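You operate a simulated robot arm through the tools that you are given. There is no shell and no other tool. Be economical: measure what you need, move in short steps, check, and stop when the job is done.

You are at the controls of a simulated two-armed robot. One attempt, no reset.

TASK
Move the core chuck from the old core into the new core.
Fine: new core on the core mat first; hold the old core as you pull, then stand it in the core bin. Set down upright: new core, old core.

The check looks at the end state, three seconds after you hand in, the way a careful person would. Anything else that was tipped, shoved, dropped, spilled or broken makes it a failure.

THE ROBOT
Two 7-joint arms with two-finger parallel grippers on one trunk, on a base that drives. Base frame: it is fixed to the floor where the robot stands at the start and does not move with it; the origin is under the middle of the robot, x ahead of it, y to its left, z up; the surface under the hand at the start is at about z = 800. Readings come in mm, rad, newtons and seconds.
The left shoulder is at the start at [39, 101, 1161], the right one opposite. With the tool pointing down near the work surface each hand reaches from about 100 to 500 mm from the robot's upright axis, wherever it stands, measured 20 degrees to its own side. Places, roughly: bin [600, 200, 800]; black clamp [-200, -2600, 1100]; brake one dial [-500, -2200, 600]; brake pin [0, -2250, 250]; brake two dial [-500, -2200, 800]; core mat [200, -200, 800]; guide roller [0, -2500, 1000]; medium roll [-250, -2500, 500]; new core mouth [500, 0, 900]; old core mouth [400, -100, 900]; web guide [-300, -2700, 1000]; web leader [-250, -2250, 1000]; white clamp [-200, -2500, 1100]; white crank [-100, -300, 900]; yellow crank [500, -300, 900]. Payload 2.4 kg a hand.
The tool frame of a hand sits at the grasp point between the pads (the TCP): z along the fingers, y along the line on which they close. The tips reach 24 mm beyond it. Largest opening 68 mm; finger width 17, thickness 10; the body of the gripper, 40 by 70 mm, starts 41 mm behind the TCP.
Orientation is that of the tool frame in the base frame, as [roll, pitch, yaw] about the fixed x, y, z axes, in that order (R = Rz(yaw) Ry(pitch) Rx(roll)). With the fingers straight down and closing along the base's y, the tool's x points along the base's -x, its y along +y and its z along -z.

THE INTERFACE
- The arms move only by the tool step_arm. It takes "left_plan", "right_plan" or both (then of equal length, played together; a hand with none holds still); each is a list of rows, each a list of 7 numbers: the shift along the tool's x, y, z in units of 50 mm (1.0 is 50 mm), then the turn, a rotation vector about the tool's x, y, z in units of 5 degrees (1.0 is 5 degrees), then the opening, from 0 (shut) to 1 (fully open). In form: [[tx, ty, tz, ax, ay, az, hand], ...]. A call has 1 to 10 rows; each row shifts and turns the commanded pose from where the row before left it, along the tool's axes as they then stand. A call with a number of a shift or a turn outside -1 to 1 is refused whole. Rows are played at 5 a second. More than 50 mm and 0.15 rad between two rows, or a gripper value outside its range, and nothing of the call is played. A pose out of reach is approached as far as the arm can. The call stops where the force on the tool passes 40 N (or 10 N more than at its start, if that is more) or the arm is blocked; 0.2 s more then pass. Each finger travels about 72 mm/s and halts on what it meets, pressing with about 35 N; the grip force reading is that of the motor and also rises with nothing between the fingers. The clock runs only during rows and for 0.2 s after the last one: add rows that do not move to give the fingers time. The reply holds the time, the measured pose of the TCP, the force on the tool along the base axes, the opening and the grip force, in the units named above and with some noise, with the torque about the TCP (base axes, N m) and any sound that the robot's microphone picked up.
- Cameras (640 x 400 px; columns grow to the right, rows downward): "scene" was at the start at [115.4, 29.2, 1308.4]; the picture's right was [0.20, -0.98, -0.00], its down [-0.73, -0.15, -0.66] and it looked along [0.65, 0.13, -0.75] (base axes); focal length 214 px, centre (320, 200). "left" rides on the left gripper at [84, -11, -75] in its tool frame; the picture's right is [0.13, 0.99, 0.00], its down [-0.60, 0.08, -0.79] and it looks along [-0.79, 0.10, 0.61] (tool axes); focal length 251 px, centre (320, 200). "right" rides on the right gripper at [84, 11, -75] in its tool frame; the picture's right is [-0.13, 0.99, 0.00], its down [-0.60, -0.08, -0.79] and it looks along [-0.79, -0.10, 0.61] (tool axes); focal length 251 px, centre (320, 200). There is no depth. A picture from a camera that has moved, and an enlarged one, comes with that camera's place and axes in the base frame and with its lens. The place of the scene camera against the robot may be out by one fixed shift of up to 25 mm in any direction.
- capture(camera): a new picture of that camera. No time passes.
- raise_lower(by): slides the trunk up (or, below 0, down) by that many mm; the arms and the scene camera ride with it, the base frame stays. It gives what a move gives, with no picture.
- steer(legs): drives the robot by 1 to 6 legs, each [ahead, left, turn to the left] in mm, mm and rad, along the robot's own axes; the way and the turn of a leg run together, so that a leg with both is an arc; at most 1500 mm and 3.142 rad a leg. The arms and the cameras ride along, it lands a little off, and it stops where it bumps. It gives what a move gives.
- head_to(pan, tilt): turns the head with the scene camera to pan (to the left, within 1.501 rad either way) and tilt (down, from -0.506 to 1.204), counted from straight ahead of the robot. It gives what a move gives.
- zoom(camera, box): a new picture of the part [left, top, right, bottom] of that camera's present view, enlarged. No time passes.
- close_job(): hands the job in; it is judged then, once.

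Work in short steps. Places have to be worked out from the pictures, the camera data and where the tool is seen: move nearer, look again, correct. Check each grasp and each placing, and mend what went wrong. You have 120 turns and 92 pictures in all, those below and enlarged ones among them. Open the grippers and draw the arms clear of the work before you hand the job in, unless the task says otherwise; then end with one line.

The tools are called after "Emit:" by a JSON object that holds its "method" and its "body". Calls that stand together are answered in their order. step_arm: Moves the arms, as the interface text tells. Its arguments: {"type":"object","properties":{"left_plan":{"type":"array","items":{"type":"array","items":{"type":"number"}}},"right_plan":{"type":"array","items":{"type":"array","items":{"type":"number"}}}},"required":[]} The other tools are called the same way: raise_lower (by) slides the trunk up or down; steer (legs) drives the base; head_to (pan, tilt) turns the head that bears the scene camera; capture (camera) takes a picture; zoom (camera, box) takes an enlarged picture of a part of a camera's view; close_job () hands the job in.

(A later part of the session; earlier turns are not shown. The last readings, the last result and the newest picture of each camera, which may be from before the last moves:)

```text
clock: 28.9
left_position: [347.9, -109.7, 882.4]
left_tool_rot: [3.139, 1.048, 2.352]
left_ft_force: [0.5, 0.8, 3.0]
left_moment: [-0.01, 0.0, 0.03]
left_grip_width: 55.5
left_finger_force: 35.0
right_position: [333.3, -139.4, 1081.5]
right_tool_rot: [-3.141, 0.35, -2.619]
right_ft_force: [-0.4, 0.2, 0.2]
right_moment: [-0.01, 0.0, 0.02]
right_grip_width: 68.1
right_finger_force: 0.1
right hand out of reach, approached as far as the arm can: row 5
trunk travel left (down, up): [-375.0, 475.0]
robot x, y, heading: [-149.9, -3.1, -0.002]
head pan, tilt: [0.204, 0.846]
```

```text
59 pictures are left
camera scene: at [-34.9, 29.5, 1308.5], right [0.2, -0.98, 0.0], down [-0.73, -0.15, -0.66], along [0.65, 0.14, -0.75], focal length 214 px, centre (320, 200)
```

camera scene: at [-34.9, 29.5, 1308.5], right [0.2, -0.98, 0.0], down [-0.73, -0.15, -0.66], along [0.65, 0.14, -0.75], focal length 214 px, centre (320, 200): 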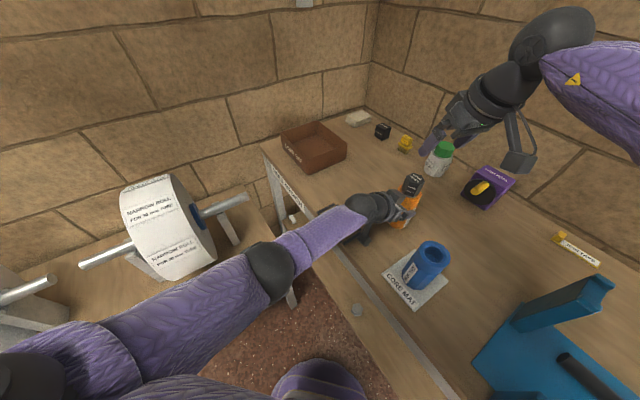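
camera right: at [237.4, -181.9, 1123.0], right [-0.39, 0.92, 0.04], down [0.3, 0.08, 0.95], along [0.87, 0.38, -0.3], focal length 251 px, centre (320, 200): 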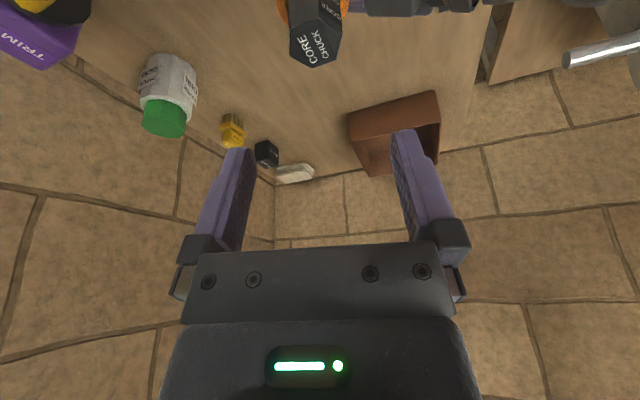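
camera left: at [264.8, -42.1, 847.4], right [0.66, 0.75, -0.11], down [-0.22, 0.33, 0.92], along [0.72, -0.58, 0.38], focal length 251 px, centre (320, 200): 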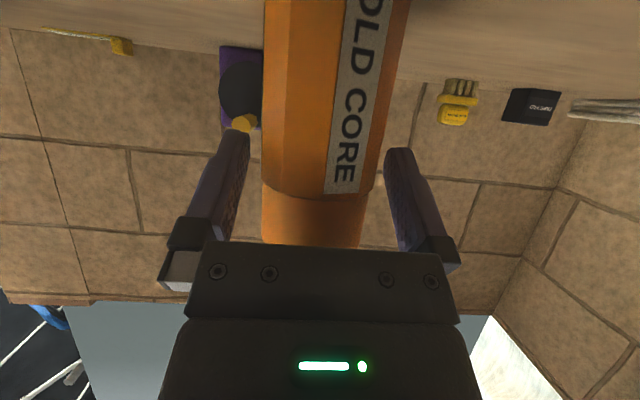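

From here I read the chuck top at about (353, -127). I zoom in to see which way the hexagon faces.

Emit:
{"method": "zoom", "body": {"camera": "right", "box": [260, 0, 380, 75]}}

Emit:
{"method": "zoom", "body": {"camera": "scene", "box": [380, 160, 450, 220]}}

```text
5.33 times, centred on (320, 38) of right
camera zoom: at [237.4, -181.9, 1123.0], right [-0.39, 0.92, 0.04], down [0.3, 0.08, 0.95], along [0.87, 0.38, -0.3], focal length 1341 px, centre (320, 1067)
```

zoom: 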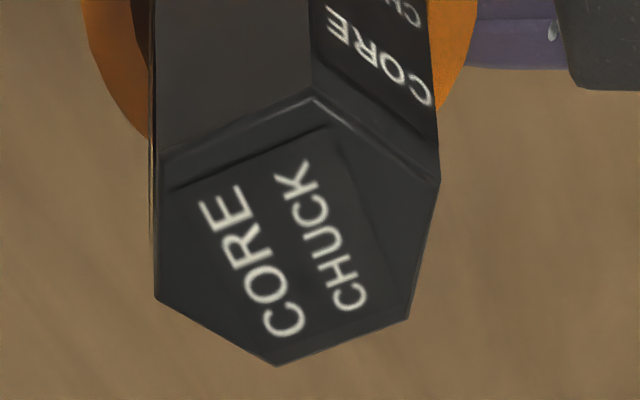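

```text
6.67 times, centred on (415, 190) of scene
camera zoom: at [-34.9, 29.5, 1308.5], right [0.2, -0.98, 0.0], down [-0.73, -0.15, -0.66], along [0.65, 0.14, -0.75], focal length 1430 px, centre (-313, 267)
```

zoom: 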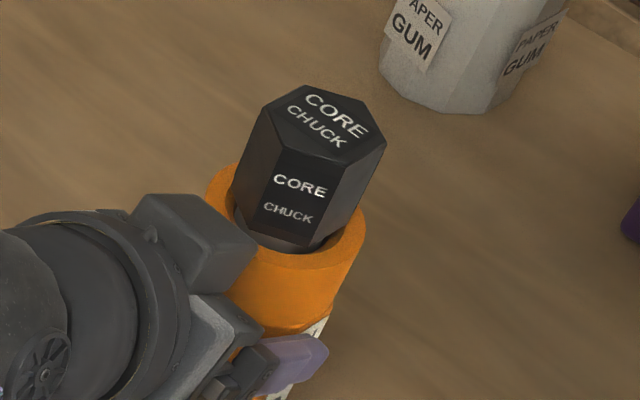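

The hexagon's flats face 105°/45°/-15°, so I yaw the right hand back to +15° to grip across flats. I add tilt to 35° for reach.

Emit:
{"method": "step_arm", "body": {"right_plan": [[0, 0, 0, 0.342, 0, 0.94, 1], [0, 0, 0, 0.342, 0, 0.94, 1], [0, 0, 0, 0.342, 0, 0.94, 1], [0, 0, 0, 0, -1, 0, 1], [0, 0, 0, 0, -1, 0, 1], [0, 0, 0, 0, -1, 0, 1], [0, 0, 0, 0, 0, 0, 1]]}}

```text
clock: 30.5
left_position: [346.8, -109.7, 881.0]
left_tool_rot: [3.139, 1.048, 2.353]
left_ft_force: [0.7, 0.2, 2.1]
left_moment: [0.0, -0.02, 0.02]
left_grip_width: 55.1
left_finger_force: 35.2
right_position: [333.4, -140.8, 1081.4]
right_tool_rot: [3.141, 0.613, -2.878]
right_ft_force: [-0.7, -0.4, -0.5]
right_moment: [0.03, 0.02, 0.0]
right_grip_width: 68.1
right_finger_force: 0.1
trunk travel left (down, up): [-375.0, 475.0]
robot x, y, heading: [-150.6, 2.7, -0.004]
head pan, tilt: [0.204, 0.846]
```

Now I move to a point just above the chuck and look.

Emit:
{"method": "step_arm", "body": {"right_plan": [[0.177, 0.069, 0.682, 0, 0, 0, 1], [0.177, 0.069, 0.682, 0, 0, 0, 1], [0, 0, 0, 0, 0, 0, 1]]}}

Emit:
{"method": "capture", "body": {"camera": "right"}}

Emit:
{"method": "zoom", "body": {"camera": "scene", "box": [340, 110, 500, 250]}}

```text
clock: 31.3
left_position: [348.0, -109.5, 881.9]
left_tool_rot: [3.14, 1.047, 2.355]
left_ft_force: [0.3, -0.5, 1.9]
left_moment: [-0.1, 0.05, -0.03]
left_grip_width: 55.8
left_finger_force: 34.8
right_position: [354.5, -125.7, 1014.8]
right_tool_rot: [-3.141, 0.609, -2.878]
right_ft_force: [-0.3, 0.2, -0.4]
right_moment: [0.02, -0.01, -0.03]
right_grip_width: 67.7
right_finger_force: 0.3
trunk travel left (down, up): [-375.0, 475.0]
robot x, y, heading: [-149.6, 5.6, 0.003]
head pan, tilt: [0.204, 0.846]
```

```text
56 pictures are left
camera right: at [243.9, -145.1, 1028.2], right [-0.16, 0.98, 0.07], down [0.06, -0.07, 1.0], along [0.99, 0.16, -0.05], focal length 251 px, centre (320, 200)
```

right: 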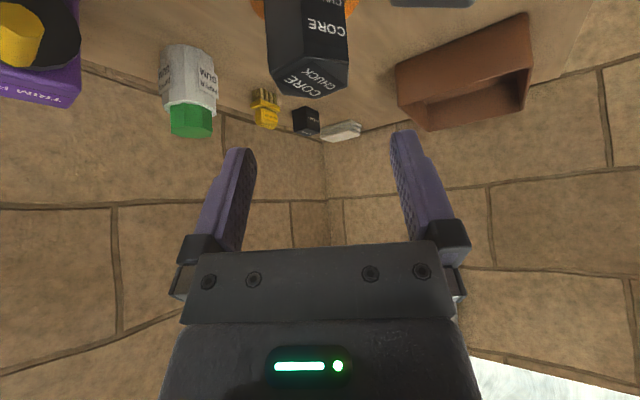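

```text
2.86 times, centred on (420, 180) of scene
camera zoom: at [-34.9, 29.3, 1308.5], right [0.2, -0.98, 0.0], down [-0.73, -0.15, -0.66], along [0.65, 0.14, -0.75], focal length 613 px, centre (34, 257)
```

zoom: 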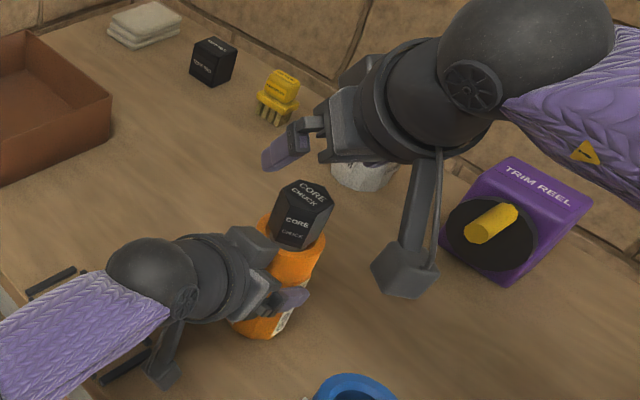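

Alignment is within about 1 mm, and the camera block will clear the new core's top. I descend to z≈957.

Emit:
{"method": "step_arm", "body": {"right_plan": [[0.22, -0.02, 0.315, 0, 0, 0, 1], [0.22, 0, 0.315, 0, 0, 0, 1], [0.22, 0, 0.315, 0, 0, 0, 1], [0, 0, 0, 0, 0, 0, 1]]}}

Emit:
{"method": "capture", "body": {"camera": "right"}}

Emit:
{"method": "zoom", "body": {"camera": "scene", "box": [340, 110, 500, 250]}}

```text
clock: 32.3
left_position: [346.7, -111.3, 882.1]
left_tool_rot: [3.14, 1.048, 2.353]
left_ft_force: [-0.7, -0.3, 2.2]
left_moment: [-0.09, 0.06, -0.01]
left_grip_width: 55.4
left_finger_force: 34.8
right_position: [356.6, -130.3, 959.0]
right_tool_rot: [-3.141, 0.612, -2.878]
right_ft_force: [-0.4, 0.4, 0.1]
right_moment: [0.0, 0.0, -0.02]
right_grip_width: 67.9
right_finger_force: 0.1
trunk travel left (down, up): [-375.0, 475.0]
robot x, y, heading: [-152.7, -3.1, 0.003]
head pan, tilt: [0.204, 0.846]
```

```text
54 pictures are left
camera right: at [245.4, -148.2, 971.5], right [-0.16, 0.98, 0.07], down [0.06, -0.07, 1.0], along [0.99, 0.16, -0.05], focal length 251 px, centre (320, 200)
```

right: 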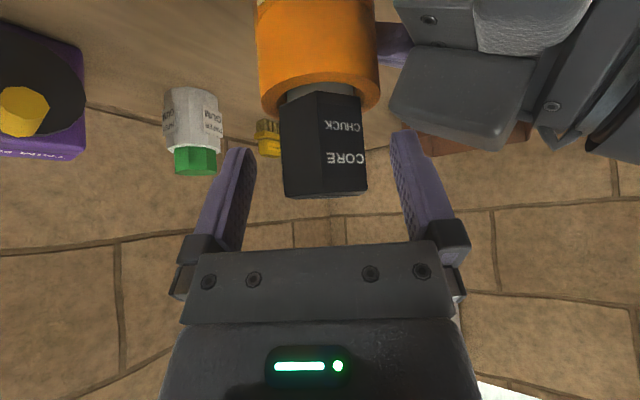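

```text
2.86 times, centred on (420, 180) of scene
camera zoom: at [-34.9, 29.3, 1308.5], right [0.2, -0.98, 0.0], down [-0.73, -0.15, -0.66], along [0.65, 0.14, -0.75], focal length 613 px, centre (34, 257)
```

zoom: 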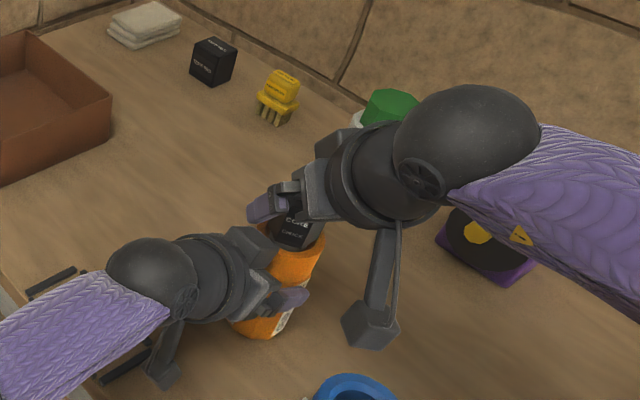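

The chuck is centred between the fingers. I close the right hand in steps.

Emit:
{"method": "step_arm", "body": {"right_plan": [[0, 0, 0, 0, 0, 0, 0.75], [0, 0, 0, 0, 0, 0, 0.55], [0, 0, 0, 0, 0, 0, 0.4], [0, 0, 0, 0, 0, 0, 0.25], [0, 0, 0, 0, 0, 0, 0.15], [0, 0, 0, 0, 0, 0, 0.15]]}}

Emit:
{"method": "capture", "body": {"camera": "right"}}

```text
clock: 33.7
left_position: [347.2, -111.3, 881.8]
left_tool_rot: [3.14, 1.047, 2.353]
left_ft_force: [10.7, -13.5, -3.8]
left_moment: [0.44, 0.17, -0.09]
left_grip_width: 55.5
left_finger_force: 35.1
right_position: [355.6, -128.4, 958.3]
right_tool_rot: [3.139, 0.611, -2.878]
right_ft_force: [-8.7, 14.3, 5.5]
right_moment: [0.77, 0.54, 0.15]
right_grip_width: 35.9
right_finger_force: 34.9
trunk travel left (down, up): [-375.0, 475.0]
robot x, y, heading: [-153.6, -2.1, 0.006]
head pan, tilt: [0.204, 0.846]
```

```text
52 pictures are left
camera right: at [245.5, -147.4, 971.9], right [-0.16, 0.98, 0.08], down [0.06, -0.07, 1.0], along [0.99, 0.16, -0.05], focal length 251 px, centre (320, 200)
```

right: 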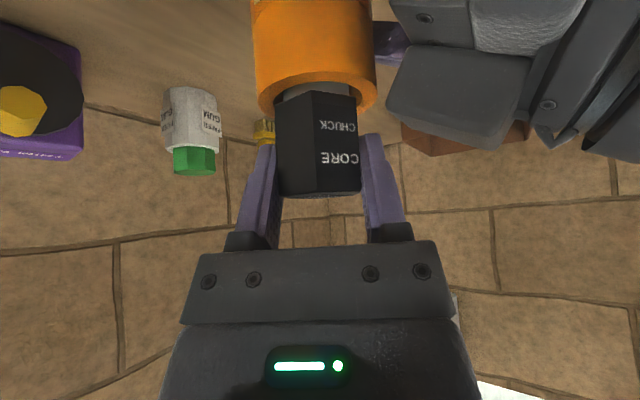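

The grip is 35.9 mm across flats, with some side load. I ease sideways 1.5 mm to relieve it and check the forces.

Emit:
{"method": "step_arm", "body": {"right_plan": [[0, 0.03, 0, 0, 0, 0, 0.15], [0, 0, 0, 0, 0, 0, 0.15]]}}

```text
clock: 34.3
left_position: [346.9, -110.7, 881.0]
left_tool_rot: [3.141, 1.049, 2.353]
left_ft_force: [7.2, -9.7, -2.4]
left_moment: [-0.05, 0.06, -0.05]
left_grip_width: 55.8
left_finger_force: 35.3
right_position: [357.1, -127.4, 959.2]
right_tool_rot: [-3.14, 0.612, -2.879]
right_ft_force: [-7.8, 7.2, 8.1]
right_moment: [0.27, 0.32, 0.14]
right_grip_width: 35.7
right_finger_force: 34.6
trunk travel left (down, up): [-375.0, 475.0]
robot x, y, heading: [-148.1, 0.6, 0.002]
head pan, tilt: [0.204, 0.846]
```

The load is easing. I trim another 1 mm and begin a gentle vertical pull.

Emit:
{"method": "step_arm", "body": {"right_plan": [[0.016, 0.018, -0.012, 0, 0, 0, 0.15], [-0.035, 0, -0.05, 0, 0, 0, 0.15], [-0.035, 0, -0.05, 0, 0, 0, 0.15], [0, 0, 0, 0, 0, 0, 0.15]]}}

```text
clock: 35.3
left_position: [347.4, -108.9, 882.7]
left_tool_rot: [3.139, 1.046, 2.353]
left_ft_force: [0.4, 0.0, 4.0]
left_moment: [-0.12, -0.15, 0.03]
left_grip_width: 55.6
left_finger_force: 35.0
right_position: [354.1, -126.9, 964.1]
right_tool_rot: [-3.141, 0.611, -2.878]
right_ft_force: [0.1, 0.0, -0.8]
right_moment: [-0.01, 0.0, -0.02]
right_grip_width: 35.8
right_finger_force: 35.4
trunk travel left (down, up): [-375.0, 475.0]
robot x, y, heading: [-145.1, 0.8, 0.003]
head pan, tilt: [0.204, 0.846]
```

The forces have dropped away, so the chuck is moving freely. I pull up another 35 mm and look.

Emit:
{"method": "step_arm", "body": {"right_plan": [[-0.1, 0, -0.143, 0, 0, 0, 0.15], [-0.15, 0, -0.215, 0, 0, 0, 0.15], [-0.15, 0, -0.215, 0, 0, 0, 0.15], [0, 0, 0, 0, 0, 0, 0.15]]}}

Emit:
{"method": "capture", "body": {"camera": "right"}}

Emit:
{"method": "zoom", "body": {"camera": "scene", "box": [340, 110, 500, 250]}}

```text
clock: 36.3
left_position: [347.0, -109.3, 881.4]
left_tool_rot: [3.141, 1.048, 2.353]
left_ft_force: [2.0, 2.1, 3.5]
left_moment: [-0.1, -0.15, 0.06]
left_grip_width: 55.5
left_finger_force: 35.3
right_position: [354.2, -127.5, 999.7]
right_tool_rot: [3.14, 0.612, -2.879]
right_ft_force: [0.2, -0.9, -0.7]
right_moment: [-0.01, 0.03, 0.04]
right_grip_width: 35.7
right_finger_force: 35.1
trunk travel left (down, up): [-375.0, 475.0]
robot x, y, heading: [-150.9, 1.3, 0.002]
head pan, tilt: [0.204, 0.846]
```

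```text
51 pictures are left
camera right: at [243.8, -145.6, 1012.5], right [-0.16, 0.98, 0.07], down [0.06, -0.06, 1.0], along [0.99, 0.16, -0.05], focal length 251 px, centre (320, 200)
```

right: 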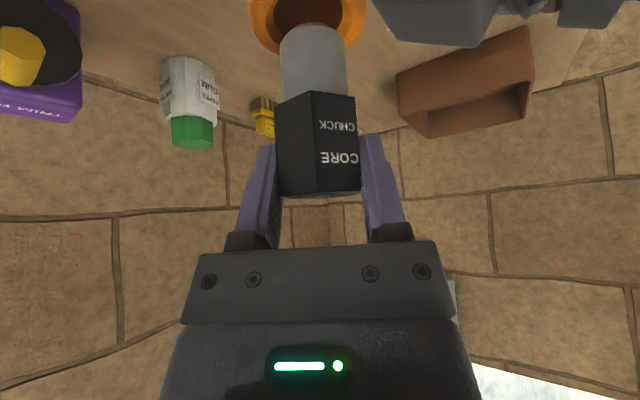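

```text
2.86 times, centred on (420, 180) of scene
camera zoom: at [-34.9, 29.6, 1308.5], right [0.2, -0.98, 0.0], down [-0.73, -0.15, -0.66], along [0.65, 0.13, -0.75], focal length 613 px, centre (34, 257)
```

zoom: 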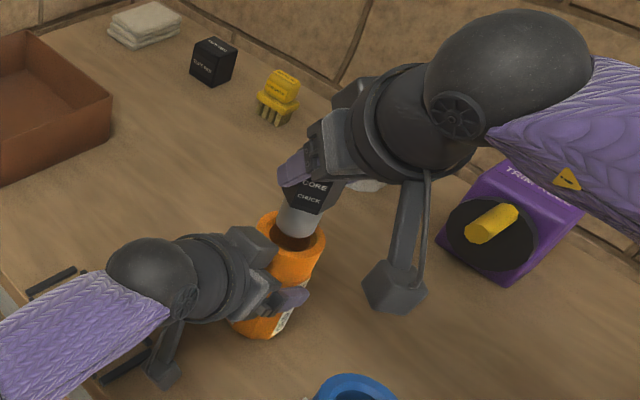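

The chuck's smooth shank is coming out. I lift another 70 mm to clear it.

Emit:
{"method": "step_arm", "body": {"right_plan": [[-0.27, 0, -0.38, 0, 0, 0, 0.15], [-0.27, 0, -0.38, 0, 0, 0, 0.15], [-0.27, 0, -0.38, 0, 0, 0, 0.15], [0, 0, 0, 0, 0, 0, 0.15]]}}

Emit:
{"method": "capture", "body": {"camera": "right"}}

Emit:
{"method": "capture", "body": {"camera": "scene"}}

```text
clock: 37.3
left_position: [346.6, -110.6, 881.6]
left_tool_rot: [3.139, 1.047, 2.354]
left_ft_force: [0.2, 1.3, 4.1]
left_moment: [-0.08, -0.08, 0.04]
left_grip_width: 55.6
left_finger_force: 35.0
right_position: [354.1, -127.1, 1068.1]
right_tool_rot: [-3.14, 0.611, -2.878]
right_ft_force: [0.1, 0.1, -0.5]
right_moment: [0.02, 0.04, 0.01]
right_grip_width: 35.7
right_finger_force: 35.0
trunk travel left (down, up): [-375.0, 475.0]
robot x, y, heading: [-149.8, -2.7, 0.0]
head pan, tilt: [0.204, 0.846]
```

```text
49 pictures are left
camera right: at [244.2, -145.9, 1081.3], right [-0.16, 0.99, 0.07], down [0.06, -0.06, 1.0], along [0.99, 0.16, -0.05], focal length 251 px, centre (320, 200)
```

right: 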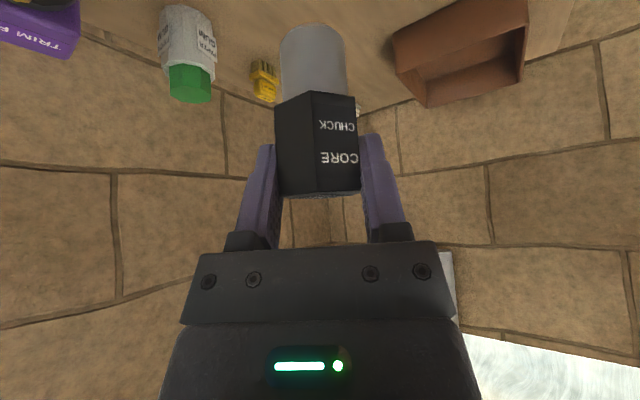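

```text
48 pictures are left
camera scene: at [-34.9, 29.5, 1308.5], right [0.2, -0.98, 0.0], down [-0.73, -0.15, -0.66], along [0.65, 0.13, -0.75], focal length 214 px, centre (320, 200)
```

scene: 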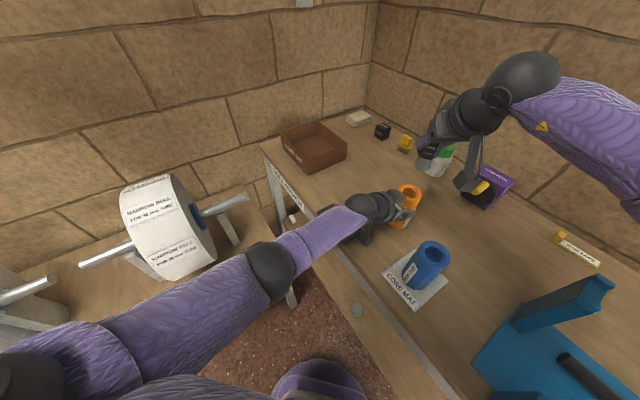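

The chuck is fully out and held straight: its top is about 9 mm above the TCP and its shank end about 62 mm below. I carry it over the new core near (195, -160).

Emit:
{"method": "step_arm", "body": {"right_plan": [[0.664, 0.047, -0.465, 0, 0, 0, 0.15], [0.664, 0.047, -0.465, 0, 0, 0, 0.15], [0.664, 0.047, -0.465, 0, 0, 0, 0.15], [0.664, 0.047, -0.465, 0, 0, 0, 0.15], [0, 0, 0, 0, 0, 0, 0.15]]}}

Emit:
{"method": "capture", "body": {"camera": "right"}}

Emit:
{"method": "capture", "body": {"camera": "scene"}}

```text
clock: 38.5
left_position: [346.6, -111.2, 881.8]
left_tool_rot: [3.138, 1.047, 2.355]
left_ft_force: [-0.3, -0.4, 4.1]
left_moment: [-0.08, -0.01, -0.04]
left_grip_width: 55.7
left_finger_force: 35.1
right_position: [196.2, -161.7, 1070.0]
right_tool_rot: [-3.14, 0.609, -2.878]
right_ft_force: [-1.2, -0.3, -0.8]
right_moment: [0.0, 0.0, 0.03]
right_grip_width: 35.9
right_finger_force: 35.3
trunk travel left (down, up): [-375.0, 475.0]
robot x, y, heading: [-150.1, 1.6, 0.0]
head pan, tilt: [0.204, 0.846]
```

```text
47 pictures are left
camera right: at [86.2, -178.9, 1082.7], right [-0.16, 0.99, 0.07], down [0.06, -0.06, 1.0], along [0.99, 0.16, -0.05], focal length 251 px, centre (320, 200)
```

right: 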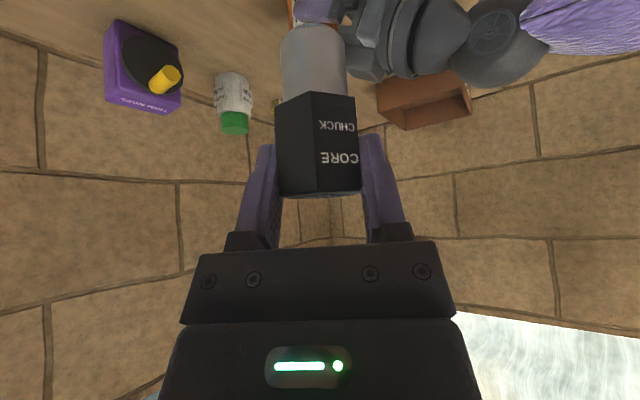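

```text
46 pictures are left
camera scene: at [-35.1, 29.3, 1308.5], right [0.2, -0.98, 0.0], down [-0.73, -0.15, -0.66], along [0.65, 0.14, -0.75], focal length 214 px, centre (320, 200)
```

scene: 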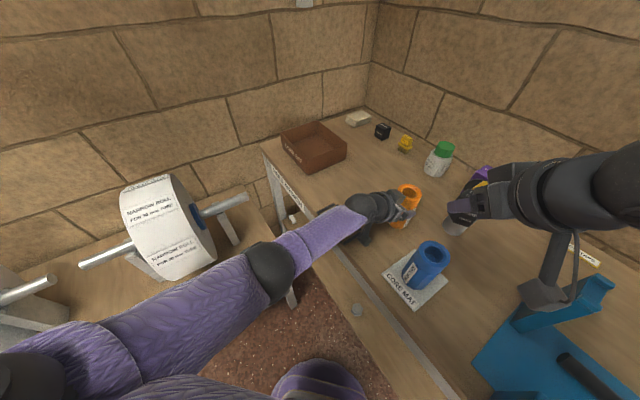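

I lower to about 12 mm above the mouth and check the alignment.

Emit:
{"method": "step_arm", "body": {"right_plan": [[0.38, 0, 0.54, 0, 0, 0, 0.15], [0.36, 0, 0.51, 0, 0, 0, 0.15], [0, 0, 0, 0, 0, 0, 0.15]]}}

Emit:
{"method": "capture", "body": {"camera": "right"}}

Emit:
{"method": "zoom", "body": {"camera": "scene", "box": [380, 200, 500, 300]}}

```text
clock: 39.3
left_position: [347.3, -110.2, 881.4]
left_tool_rot: [3.139, 1.046, 2.353]
left_ft_force: [-0.2, 0.8, 2.0]
left_moment: [-0.08, 0.02, -0.01]
left_grip_width: 55.3
left_finger_force: 35.3
right_position: [196.6, -160.1, 1003.4]
right_tool_rot: [3.139, 0.611, -2.878]
right_ft_force: [-0.2, -0.6, -0.7]
right_moment: [-0.03, 0.02, 0.02]
right_grip_width: 35.5
right_finger_force: 35.2
trunk travel left (down, up): [-375.0, 475.0]
robot x, y, heading: [-151.5, -0.6, -0.004]
head pan, tilt: [0.204, 0.846]
```

```text
45 pictures are left
camera right: at [86.3, -179.0, 1017.4], right [-0.16, 0.98, 0.07], down [0.06, -0.07, 1.0], along [0.99, 0.16, -0.05], focal length 251 px, centre (320, 200)
```

right: 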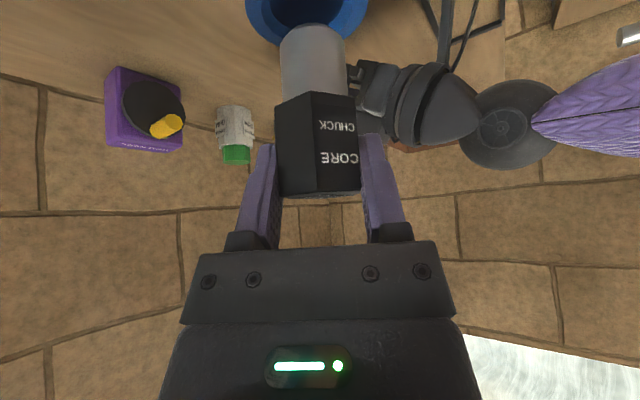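

```text
4.00 times, centred on (440, 250) of scene
camera zoom: at [-35.0, 29.3, 1308.5], right [0.2, -0.98, 0.0], down [-0.73, -0.15, -0.66], along [0.65, 0.14, -0.75], focal length 858 px, centre (-160, 0)
```

zoom: 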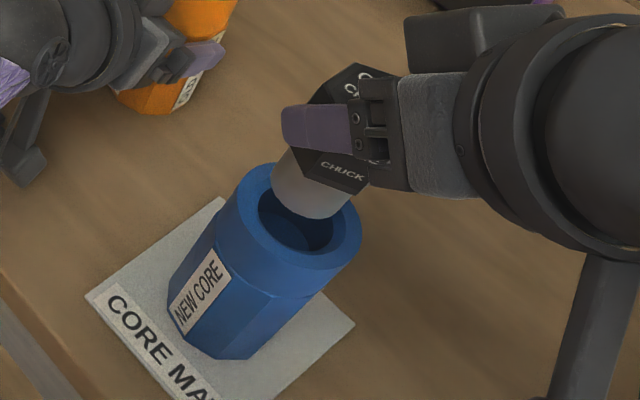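

The scene view agrees well. I zoom the wrist view for the sideways alignment.

Emit:
{"method": "zoom", "body": {"camera": "right", "box": [220, 0, 400, 112]}}

```text
3.56 times, centred on (310, 56) of right
camera zoom: at [86.3, -179.0, 1017.4], right [-0.16, 0.98, 0.07], down [0.06, -0.07, 1.0], along [0.99, 0.16, -0.05], focal length 894 px, centre (356, 712)
```

zoom: 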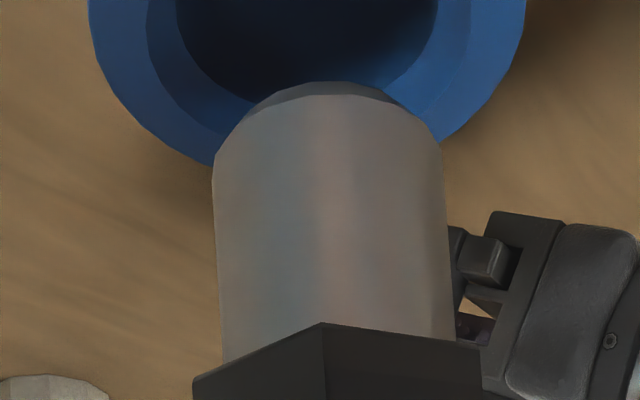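

The shank is about 1.3 mm to tool +y of the bore. I correct that, lower 8 mm and recheck.

Emit:
{"method": "step_arm", "body": {"right_plan": [[0, -0.026, 0, 0, 0, 0, 0.15], [0.092, 0, 0.131, 0, 0, 0, 0.15], [0, 0, 0, 0, 0, 0, 0.15]]}}

Emit:
{"method": "zoom", "body": {"camera": "scene", "box": [400, 220, 480, 290]}}

Emit:
{"method": "zoom", "body": {"camera": "right", "box": [220, 0, 400, 112]}}

```text
clock: 40.1
left_position: [347.6, -110.6, 881.5]
left_tool_rot: [3.14, 1.047, 2.352]
left_ft_force: [-0.5, 0.3, 1.3]
left_moment: [-0.06, 0.02, -0.01]
left_grip_width: 55.7
left_finger_force: 34.9
right_position: [196.1, -160.9, 996.1]
right_tool_rot: [3.14, 0.611, -2.878]
right_ft_force: [0.3, 0.5, -0.9]
right_moment: [-0.02, 0.03, 0.01]
right_grip_width: 35.7
right_finger_force: 34.7
trunk travel left (down, up): [-375.0, 475.0]
robot x, y, heading: [-149.8, -1.0, -0.003]
head pan, tilt: [0.204, 0.846]
```

```text
5.71 times, centred on (440, 255) of scene
camera zoom: at [-34.9, 29.3, 1308.5], right [0.2, -0.98, 0.0], down [-0.73, -0.15, -0.66], along [0.65, 0.14, -0.75], focal length 1226 px, centre (-366, -114)
```

zoom: 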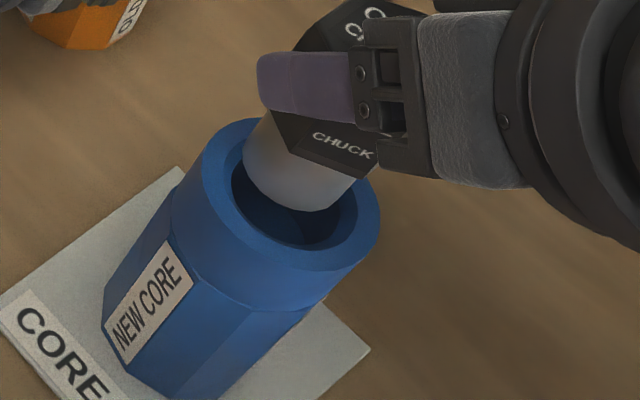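

```text
3.56 times, centred on (310, 56) of right
camera zoom: at [86.4, -179.8, 1008.9], right [-0.16, 0.98, 0.07], down [0.06, -0.07, 1.0], along [0.99, 0.16, -0.05], focal length 894 px, centre (356, 712)
```

zoom: 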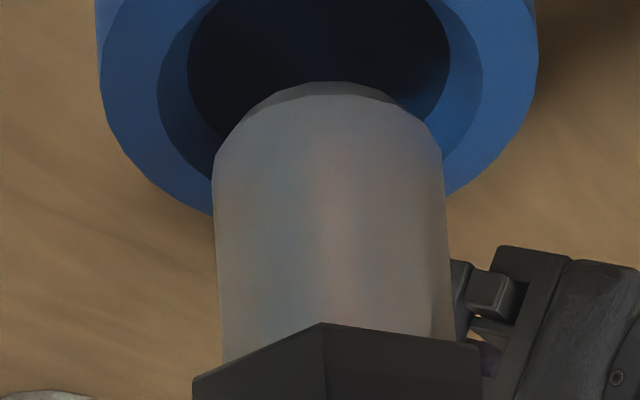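

Alignment is good within the bore's chamfer. I nudge 0.5 mm sideways and 1 mm back, then lower slowly, watching the forces.

Emit:
{"method": "step_arm", "body": {"right_plan": [[0.016, -0.01, -0.011, 0, 0, 0, 0.15], [0.046, 0, 0.066, 0, 0, 0, 0.15], [0.046, 0, 0.066, 0, 0, 0, 0.15], [0.046, 0, 0.066, 0, 0, 0, 0.15], [0, 0, 0, 0, 0, 0, 0.15]]}}

Emit:
{"method": "zoom", "body": {"camera": "right", "box": [220, 0, 400, 112]}}

Emit:
{"method": "zoom", "body": {"camera": "scene", "box": [400, 220, 480, 290]}}

```text
clock: 41.3
left_position: [346.7, -109.8, 881.2]
left_tool_rot: [3.14, 1.048, 2.353]
left_ft_force: [-0.8, 0.2, 0.0]
left_moment: [-0.06, -0.01, -0.02]
left_grip_width: 55.6
left_finger_force: 34.5
right_position: [197.0, -160.8, 984.4]
right_tool_rot: [-3.141, 0.61, -2.879]
right_ft_force: [-0.3, -0.3, -0.5]
right_moment: [0.0, 0.01, 0.01]
right_grip_width: 35.8
right_finger_force: 34.9
trunk travel left (down, up): [-375.0, 475.0]
robot x, y, heading: [-146.3, 1.4, 0.003]
head pan, tilt: [0.204, 0.846]
```

```text
3.56 times, centred on (310, 56) of right
camera zoom: at [84.9, -179.8, 997.3], right [-0.16, 0.98, 0.07], down [0.06, -0.07, 1.0], along [0.99, 0.16, -0.05], focal length 894 px, centre (356, 712)
```

zoom: 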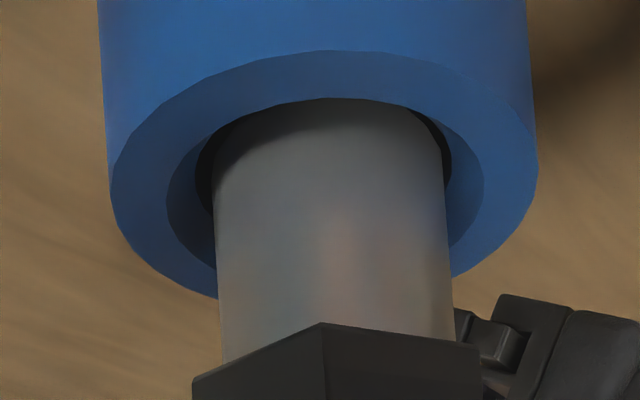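

```text
5.71 times, centred on (440, 255) of scene
camera zoom: at [-34.9, 29.3, 1308.5], right [0.2, -0.98, 0.0], down [-0.73, -0.15, -0.66], along [0.65, 0.14, -0.75], focal length 1226 px, centre (-366, -114)
```

zoom: 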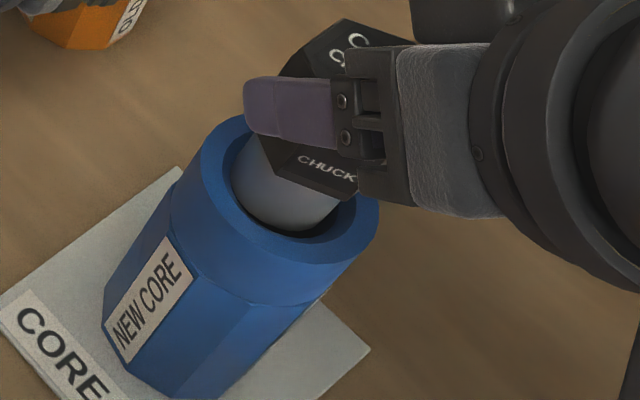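

The shank has entered the bore with no force. I keep lowering in small steps.

Emit:
{"method": "step_arm", "body": {"right_plan": [[0.046, -0.012, 0.066, 0, 0, 0, 0.15], [0.046, 0, 0.066, 0, 0, 0, 0.15], [0.046, 0, 0.066, 0, 0, 0, 0.15], [0.046, 0, 0.066, 0, 0, 0, 0.15], [0, 0, 0, 0, 0, 0, 0.15]]}}

Emit:
{"method": "zoom", "body": {"camera": "right", "box": [220, 0, 400, 112]}}

```text
clock: 42.5
left_position: [348.5, -110.5, 880.4]
left_tool_rot: [3.14, 1.049, 2.353]
left_ft_force: [0.9, -0.5, 0.4]
left_moment: [0.02, -0.01, 0.02]
left_grip_width: 55.6
left_finger_force: 34.9
right_position: [195.1, -161.8, 968.8]
right_tool_rot: [-3.141, 0.612, -2.877]
right_ft_force: [0.0, 0.7, -0.5]
right_moment: [0.01, 0.03, 0.02]
right_grip_width: 35.8
right_finger_force: 34.6
trunk travel left (down, up): [-375.0, 475.0]
robot x, y, heading: [-152.0, 4.6, -0.001]
head pan, tilt: [0.204, 0.846]
```

```text
3.56 times, centred on (310, 56) of right
camera zoom: at [84.6, -180.6, 980.6], right [-0.16, 0.98, 0.07], down [0.06, -0.07, 1.0], along [0.99, 0.16, -0.05], focal length 894 px, centre (356, 712)
```

zoom: 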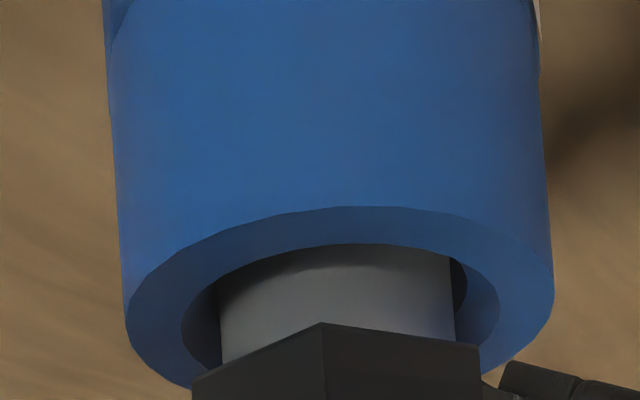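

About 8–10 mm remain to seat it. I continue in 2–3 mm steps.

Emit:
{"method": "step_arm", "body": {"right_plan": [[0.034, 0, 0.049, 0, 0, 0, 0.15], [0.034, 0, 0.049, 0, 0, 0, 0.15], [0, 0, 0, 0, 0, 0, 0.15]]}}

Emit:
{"method": "zoom", "body": {"camera": "right", "box": [220, 0, 400, 112]}}

```text
clock: 43.3
left_position: [346.8, -110.8, 883.3]
left_tool_rot: [3.138, 1.049, 2.352]
left_ft_force: [0.1, 0.3, 0.1]
left_moment: [-0.01, 0.03, 0.0]
left_grip_width: 55.5
left_finger_force: 34.3
right_position: [194.5, -163.1, 962.7]
right_tool_rot: [-3.14, 0.614, -2.878]
right_ft_force: [-2.5, -0.4, 15.0]
right_moment: [-0.04, 0.06, 0.01]
right_grip_width: 35.6
right_finger_force: 34.9
trunk travel left (down, up): [-375.0, 475.0]
robot x, y, heading: [-151.2, -0.6, 0.001]
head pan, tilt: [0.204, 0.846]
```

```text
3.56 times, centred on (310, 56) of right
camera zoom: at [83.9, -180.6, 975.6], right [-0.16, 0.98, 0.07], down [0.06, -0.07, 1.0], along [0.99, 0.16, -0.04], focal length 894 px, centre (356, 712)
```

zoom: 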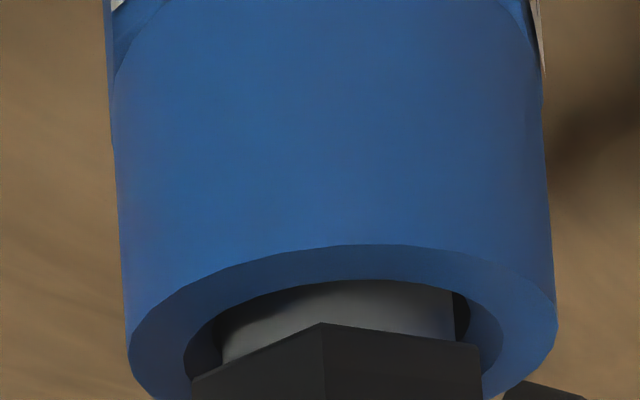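

It meets about 15 N at z=962.7. I press 1.5 mm more to tell whether it is seated or just binding.

Emit:
{"method": "step_arm", "body": {"right_plan": [[0.009, 0, 0.012, 0, 0, 0, 0.15], [0.009, 0, 0.012, 0, 0, 0, 0.15], [0, 0, 0, 0, 0, 0, 0.15]]}}

```text
clock: 44.1
left_position: [345.4, -109.1, 883.1]
left_tool_rot: [3.136, 1.048, 2.35]
left_ft_force: [0.6, -0.6, 0.5]
left_moment: [0.03, -0.01, 0.0]
left_grip_width: 55.8
left_finger_force: 35.1
right_position: [193.8, -161.7, 961.3]
right_tool_rot: [-3.14, 0.615, -2.876]
right_ft_force: [-2.9, -2.7, 29.3]
right_moment: [-0.14, -0.29, -0.04]
right_grip_width: 36.0
right_finger_force: 35.0
trunk travel left (down, up): [-375.0, 475.0]
robot x, y, heading: [-149.1, 0.8, 0.003]
head pan, tilt: [0.204, 0.846]
```

The force rises stiffly at the expected seated height (959 + mat), so it's seated. I relieve the push and open.

Emit:
{"method": "step_arm", "body": {"right_plan": [[-0.02, 0, -0.028, 0, 0, 0, 0.15], [0, 0, 0, 0, 0, 0, 0.4], [0, 0, 0, 0, 0, 0, 0.8], [0, 0, 0, 0, 0, 0, 1], [0, 0, 0, 0, 0, 0, 1]]}}

Emit:
{"method": "capture", "body": {"camera": "right"}}

Emit:
{"method": "zoom", "body": {"camera": "scene", "box": [400, 200, 500, 300]}}

```text
clock: 45.3
left_position: [348.1, -110.8, 880.7]
left_tool_rot: [3.14, 1.048, 2.354]
left_ft_force: [0.5, -0.4, 1.2]
left_moment: [-0.11, -0.06, 0.03]
left_grip_width: 55.3
left_finger_force: 34.9
right_position: [195.9, -161.6, 961.5]
right_tool_rot: [3.141, 0.61, -2.878]
right_ft_force: [-0.1, -0.2, -0.3]
right_moment: [0.0, -0.02, -0.01]
right_grip_width: 68.3
right_finger_force: 0.1
trunk travel left (down, up): [-375.0, 475.0]
robot x, y, heading: [-152.0, -0.6, 0.002]
head pan, tilt: [0.204, 0.846]
```

```text
36 pictures are left
camera right: at [84.6, -180.3, 974.9], right [-0.16, 0.98, 0.07], down [0.06, -0.07, 1.0], along [0.99, 0.16, -0.05], focal length 251 px, centre (320, 200)
```

right: 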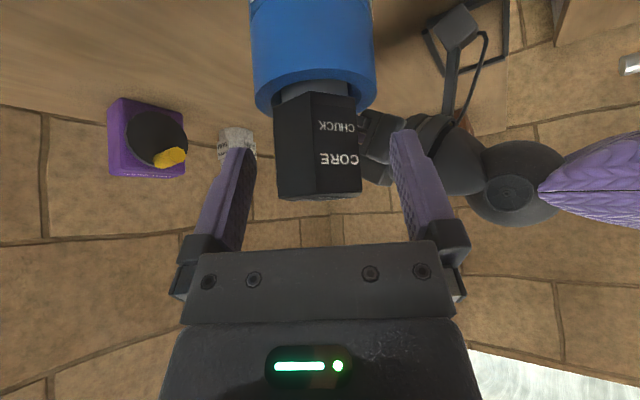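

```text
4.00 times, centred on (450, 250) of scene
camera zoom: at [-34.8, 29.3, 1308.4], right [0.2, -0.98, 0.0], down [-0.73, -0.15, -0.66], along [0.65, 0.14, -0.75], focal length 858 px, centre (-200, 0)
```

zoom: 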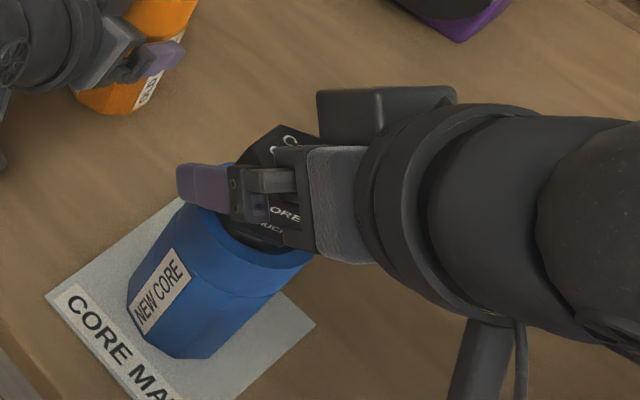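

The chuck sits in the new core just as it did in the old one. I withdraw the right hand straight up and then off to the right.

Emit:
{"method": "step_arm", "body": {"right_plan": [[-0.28, 0, -0.41, 0, 0, 0, 1], [-0.45, 0, -0.65, 0, 0, 0, 1], [-0.45, 0, -0.65, 0, 0, 0, 1], [-0.45, 0, -0.65, 0, 0, 0, 1], [0, -0.8, 0, 0, 0, 0, 1], [0, -0.8, 0, 0, 0, 0, 1], [0, 0, 0, 0, 0, 0, 1]]}}

Emit:
{"method": "capture", "body": {"camera": "scene"}}

Emit:
{"method": "zoom", "body": {"camera": "scene", "box": [360, 170, 480, 310]}}

```text
clock: 46.9
left_position: [348.2, -110.6, 881.5]
left_tool_rot: [3.137, 1.045, 2.354]
left_ft_force: [0.4, -0.1, -0.1]
left_moment: [-0.03, 0.01, 0.01]
left_grip_width: 55.3
left_finger_force: 35.2
right_position: [216.8, -239.3, 1106.7]
right_tool_rot: [-3.141, 0.611, -2.877]
right_ft_force: [-0.3, -0.1, -0.3]
right_moment: [-0.02, 0.03, 0.0]
right_grip_width: 68.4
right_finger_force: 0.0
trunk travel left (down, up): [-375.0, 475.0]
robot x, y, heading: [-150.8, 1.9, 0.001]
head pan, tilt: [0.204, 0.846]
```

```text
34 pictures are left
camera scene: at [-34.9, 29.3, 1308.5], right [0.2, -0.98, 0.0], down [-0.73, -0.15, -0.66], along [0.65, 0.14, -0.75], focal length 214 px, centre (320, 200)
```

scene: 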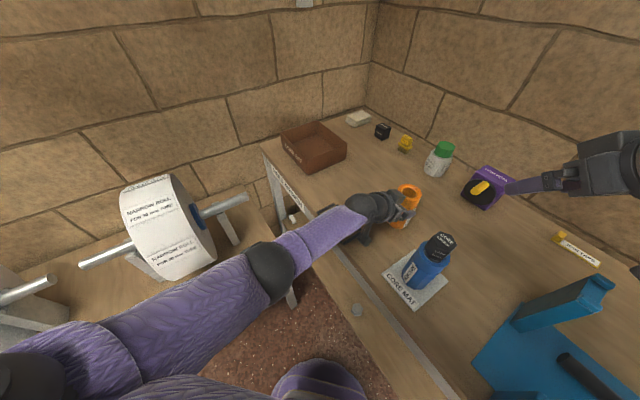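

```text
2.86 times, centred on (420, 240) of scene
camera zoom: at [-34.9, 29.3, 1308.5], right [0.2, -0.98, 0.0], down [-0.73, -0.15, -0.66], along [0.65, 0.14, -0.75], focal length 613 px, centre (34, 86)
```

zoom: 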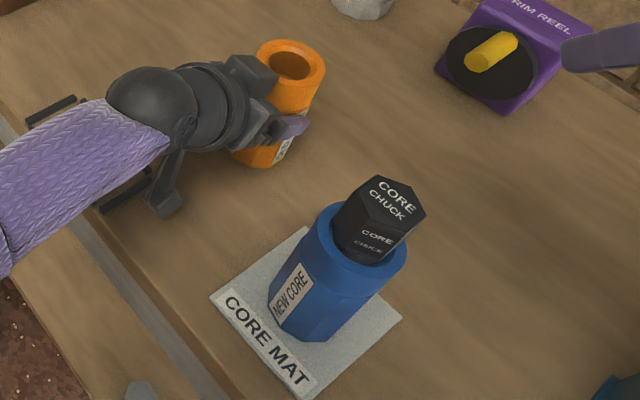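

The chuck now stands seated in the new core on the mat. Next is the old core. I open the left hand and back straight off, so I can regrip higher for the bin.

Emit:
{"method": "step_arm", "body": {"left_plan": [[0, 0, 0, 0, 0, 0, 0.9], [0, 0, 0, 0, 0, 0, 1], [0, 0, 0, 0, 0, 0, 1], [0.25, 0, -0.433, 0, 0, 0, 1], [0.25, 0, -0.433, 0, 0, 0, 1], [0.25, 0, -0.433, 0, 0, 0, 1], [0, 0, 0, 0, 0, 0, 1]]}}

Emit:
{"method": "capture", "body": {"camera": "left"}}

```text
clock: 48.5
left_position: [291.5, -56.4, 880.0]
left_tool_rot: [3.138, 1.045, 2.352]
left_ft_force: [-0.3, -0.1, 0.7]
left_moment: [0.04, 0.0, 0.0]
left_grip_width: 67.9
left_finger_force: 0.2
right_position: [215.6, -238.1, 1105.0]
right_tool_rot: [3.141, 0.612, -2.877]
right_ft_force: [-0.7, 0.9, -0.3]
right_moment: [0.01, -0.03, -0.03]
right_grip_width: 67.9
right_finger_force: 0.1
trunk travel left (down, up): [-375.0, 475.0]
robot x, y, heading: [-151.4, -1.8, 0.001]
head pan, tilt: [0.204, 0.846]
```

```text
32 pictures are left
camera left: at [209.7, 12.5, 846.1], right [0.66, 0.75, -0.11], down [-0.22, 0.33, 0.92], along [0.72, -0.58, 0.38], focal length 251 px, centre (320, 200)
```

left: 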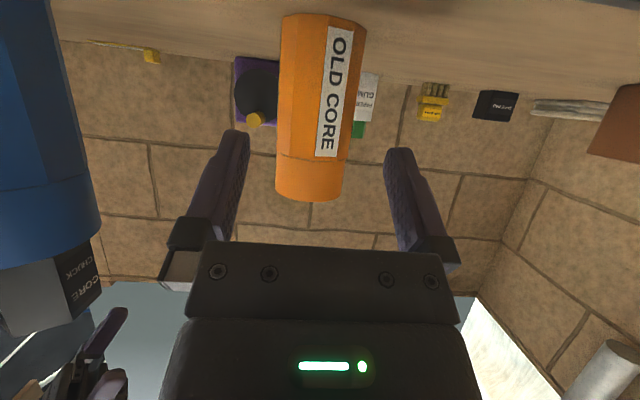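

The old core is still upright. I lift clear, reduce the tilt to 45°, and yaw back to face straight ahead.

Emit:
{"method": "step_arm", "body": {"left_plan": [[-0.65, 0, -0.375, 0, 0, 0, 1], [-0.65, 0, -0.375, 0, 0, 0, 1], [-0.65, 0, -0.375, 0, 0, 0, 1], [-0.65, 0, -0.375, 0, 0, 0, 1], [0, 0, 0, 0, 1, 0, 1], [0, 0, 0, 0, 1, 0, 1], [0, 0, 0, 0, 1, 0, 1], [0, 0, 0, 0, 0, 0, 1]]}}

Emit:
{"method": "step_arm", "body": {"left_plan": [[0, 0, 0, -0.707, 0, -0.707, 1], [0, 0, 0, -0.707, 0, -0.707, 1], [0, 0, 0, -0.707, 0, -0.707, 1], [0, 0, 0, -0.707, 0, -0.707, 1], [0, 0, 0, -0.707, 0, -0.707, 1], [0, 0, 0, -0.707, 0, -0.707, 1], [0, 0, 0, -0.707, 0, -0.707, 1], [0, 0, 0, -0.707, 0, -0.707, 1], [0, 0, 0, -0.707, 0, -0.707, 1], [0, 0, 0, 0, 0, 0, 1]]}}

```text
clock: 50.3
left_position: [291.6, -58.7, 1031.0]
left_tool_rot: [-3.141, 0.785, 2.352]
left_ft_force: [-0.2, -0.3, 0.0]
left_moment: [-0.02, 0.01, 0.02]
left_grip_width: 68.1
left_finger_force: 0.1
right_position: [216.9, -239.0, 1104.2]
right_tool_rot: [3.14, 0.609, -2.878]
right_ft_force: [0.4, -0.1, 0.4]
right_moment: [-0.01, -0.03, 0.03]
right_grip_width: 68.0
right_finger_force: 0.1
trunk travel left (down, up): [-375.0, 475.0]
robot x, y, heading: [-150.5, 1.7, 0.005]
head pan, tilt: [0.204, 0.846]
```

```text
clock: 52.5
left_position: [292.6, -57.6, 1030.4]
left_tool_rot: [-3.141, 0.786, 3.138]
left_ft_force: [-0.1, -0.4, -0.1]
left_moment: [-0.02, 0.02, -0.03]
left_grip_width: 68.2
left_finger_force: 0.1
right_position: [216.4, -238.4, 1104.5]
right_tool_rot: [3.141, 0.61, -2.877]
right_ft_force: [0.0, -0.4, 0.4]
right_moment: [-0.01, 0.03, 0.0]
right_grip_width: 67.9
right_finger_force: 0.1
trunk travel left (down, up): [-375.0, 475.0]
robot x, y, heading: [-149.6, -0.8, -0.0]
head pan, tilt: [0.204, 0.846]
```

With the hand straight ahead, its camera block would come within 8 mm of the new core. I yaw it back -20° for clearance, and shift the right hand further right.

Emit:
{"method": "step_arm", "body": {"left_plan": [[0, 0, 0, 0.707, 0, 0.707, 1], [0, 0, 0, 0.707, 0, 0.707, 1], [0, 0, 0, 0.707, 0, 0.707, 1], [0, 0, 0, 0.707, 0, 0.707, 1], [0, 0, 0, 0, 0, 0, 1]], "right_plan": [[0, -0.8, 0, 0, 0, 0, 1], [0, -0.8, 0, 0, 0, 0, 1], [0, 0, 0, 0, 0, 0, 1], [0, 0, 0, 0, 0, 0, 1], [0, 0, 0, 0, 0, 0, 1]]}}

Emit:
{"method": "capture", "body": {"camera": "left"}}

```text
clock: 53.7
left_position: [292.3, -59.2, 1030.8]
left_tool_rot: [3.14, 0.785, 2.786]
left_ft_force: [0.2, -0.1, -0.2]
left_moment: [0.0, -0.01, -0.01]
left_grip_width: 68.3
left_finger_force: 0.0
right_position: [237.8, -307.9, 1104.5]
right_tool_rot: [-3.131, 0.609, -2.859]
right_ft_force: [-0.4, 0.0, -0.2]
right_moment: [0.0, 0.04, -0.03]
right_grip_width: 68.1
right_finger_force: 0.0
right hand out of reach, approached as far as the arm can: row 2
trunk travel left (down, up): [-375.0, 475.0]
robot x, y, heading: [-151.7, 1.2, 0.002]
head pan, tilt: [0.204, 0.846]
```

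```text
31 pictures are left
camera left: at [183.4, -29.1, 1025.4], right [0.26, 0.96, -0.09], down [-0.1, 0.12, 0.99], along [0.96, -0.24, 0.13], focal length 251 px, centre (320, 200)
```

left: 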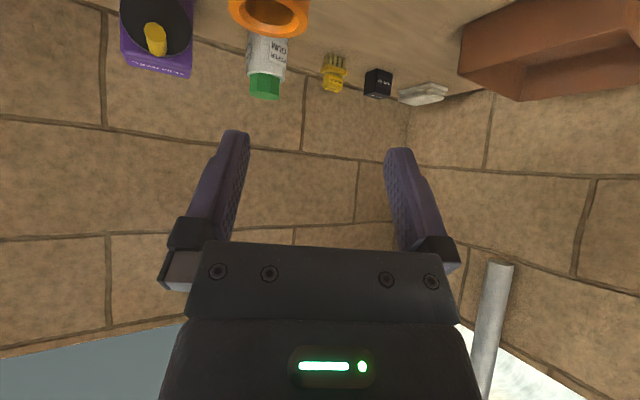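

I read the old core's mouth at about (353, -120). I move above it.

Emit:
{"method": "step_arm", "body": {"left_plan": [[-0.153, -0.24, 0.587, 0, 0, 0, 1], [-0.153, -0.24, 0.587, 0, 0, 0, 1], [-0.153, -0.24, 0.587, 0, 0, 0, 1], [0, 0, 0, 0, 0, 0, 1]]}}

Emit:
{"method": "capture", "body": {"camera": "left"}}

Emit:
{"method": "zoom", "body": {"camera": "scene", "box": [350, 140, 470, 280]}}

```text
clock: 54.7
left_position: [354.5, -119.6, 983.9]
left_tool_rot: [3.14, 0.786, 2.786]
left_ft_force: [-0.1, -0.1, 0.2]
left_moment: [0.02, -0.03, -0.03]
left_grip_width: 68.2
left_finger_force: 0.0
right_position: [237.5, -307.1, 1104.8]
right_tool_rot: [-3.131, 0.608, -2.862]
right_ft_force: [0.1, -0.5, -0.2]
right_moment: [-0.02, 0.02, 0.0]
right_grip_width: 68.3
right_finger_force: 0.0
trunk travel left (down, up): [-375.0, 475.0]
robot x, y, heading: [-148.2, 0.1, 0.004]
head pan, tilt: [0.204, 0.846]
```

```text
30 pictures are left
camera left: at [245.4, -90.5, 978.2], right [0.26, 0.96, -0.09], down [-0.1, 0.12, 0.99], along [0.96, -0.24, 0.13], focal length 251 px, centre (320, 200)
```

left: 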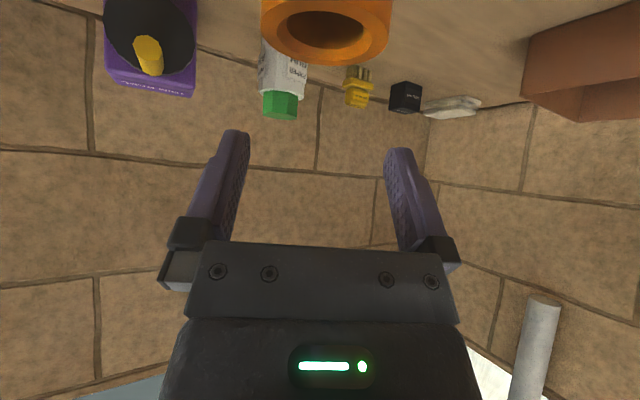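

```text
2.86 times, centred on (410, 210) of scene
camera zoom: at [-34.8, 29.2, 1308.4], right [0.2, -0.98, 0.0], down [-0.73, -0.15, -0.66], along [0.65, 0.14, -0.75], focal length 613 px, centre (63, 171)
```

zoom: 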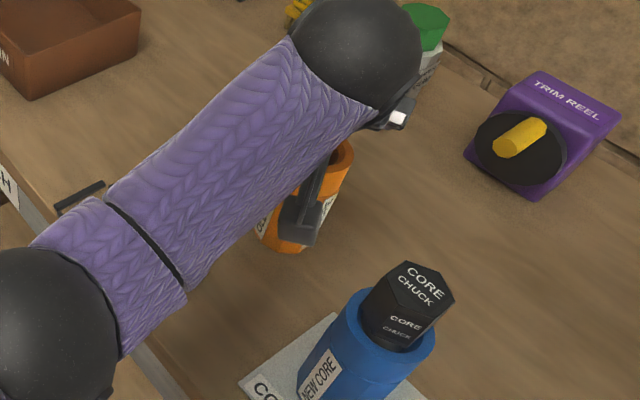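

The mouth is about 2 mm off sideways. I correct that and descend partway.

Emit:
{"method": "step_arm", "body": {"left_plan": [[0.35, -0.045, 0.35, 0, 0, 0, 1], [0.3, 0, 0.3, 0, 0, 0, 1], [0, 0, 0, 0, 0, 0, 1]]}}

Emit:
{"method": "capture", "body": {"camera": "left"}}

```text
clock: 55.5
left_position: [352.3, -120.0, 937.4]
left_tool_rot: [3.138, 0.785, 2.788]
left_ft_force: [-0.1, -1.0, 0.2]
left_moment: [-0.01, 0.02, -0.02]
left_grip_width: 68.1
left_finger_force: 0.1
right_position: [237.3, -307.8, 1104.4]
right_tool_rot: [-3.132, 0.609, -2.861]
right_ft_force: [0.2, 0.5, 0.4]
right_moment: [0.03, 0.02, 0.0]
right_grip_width: 68.2
right_finger_force: 0.1
trunk travel left (down, up): [-375.0, 475.0]
robot x, y, heading: [-149.8, -2.5, 0.001]
head pan, tilt: [0.204, 0.846]
```

```text
28 pictures are left
camera left: at [243.0, -91.7, 931.7], right [0.26, 0.96, -0.09], down [-0.1, 0.12, 0.99], along [0.96, -0.24, 0.13], focal length 251 px, centre (320, 200)
```

left: 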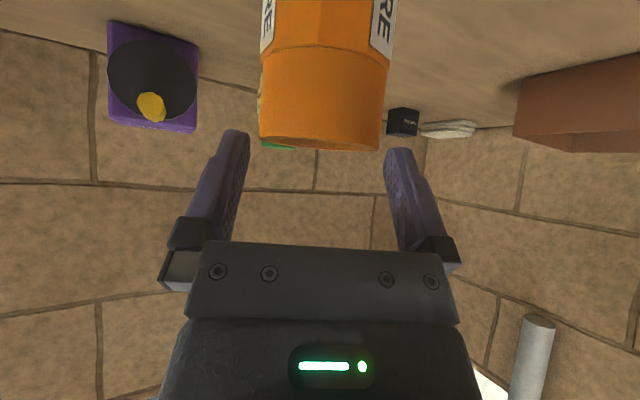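

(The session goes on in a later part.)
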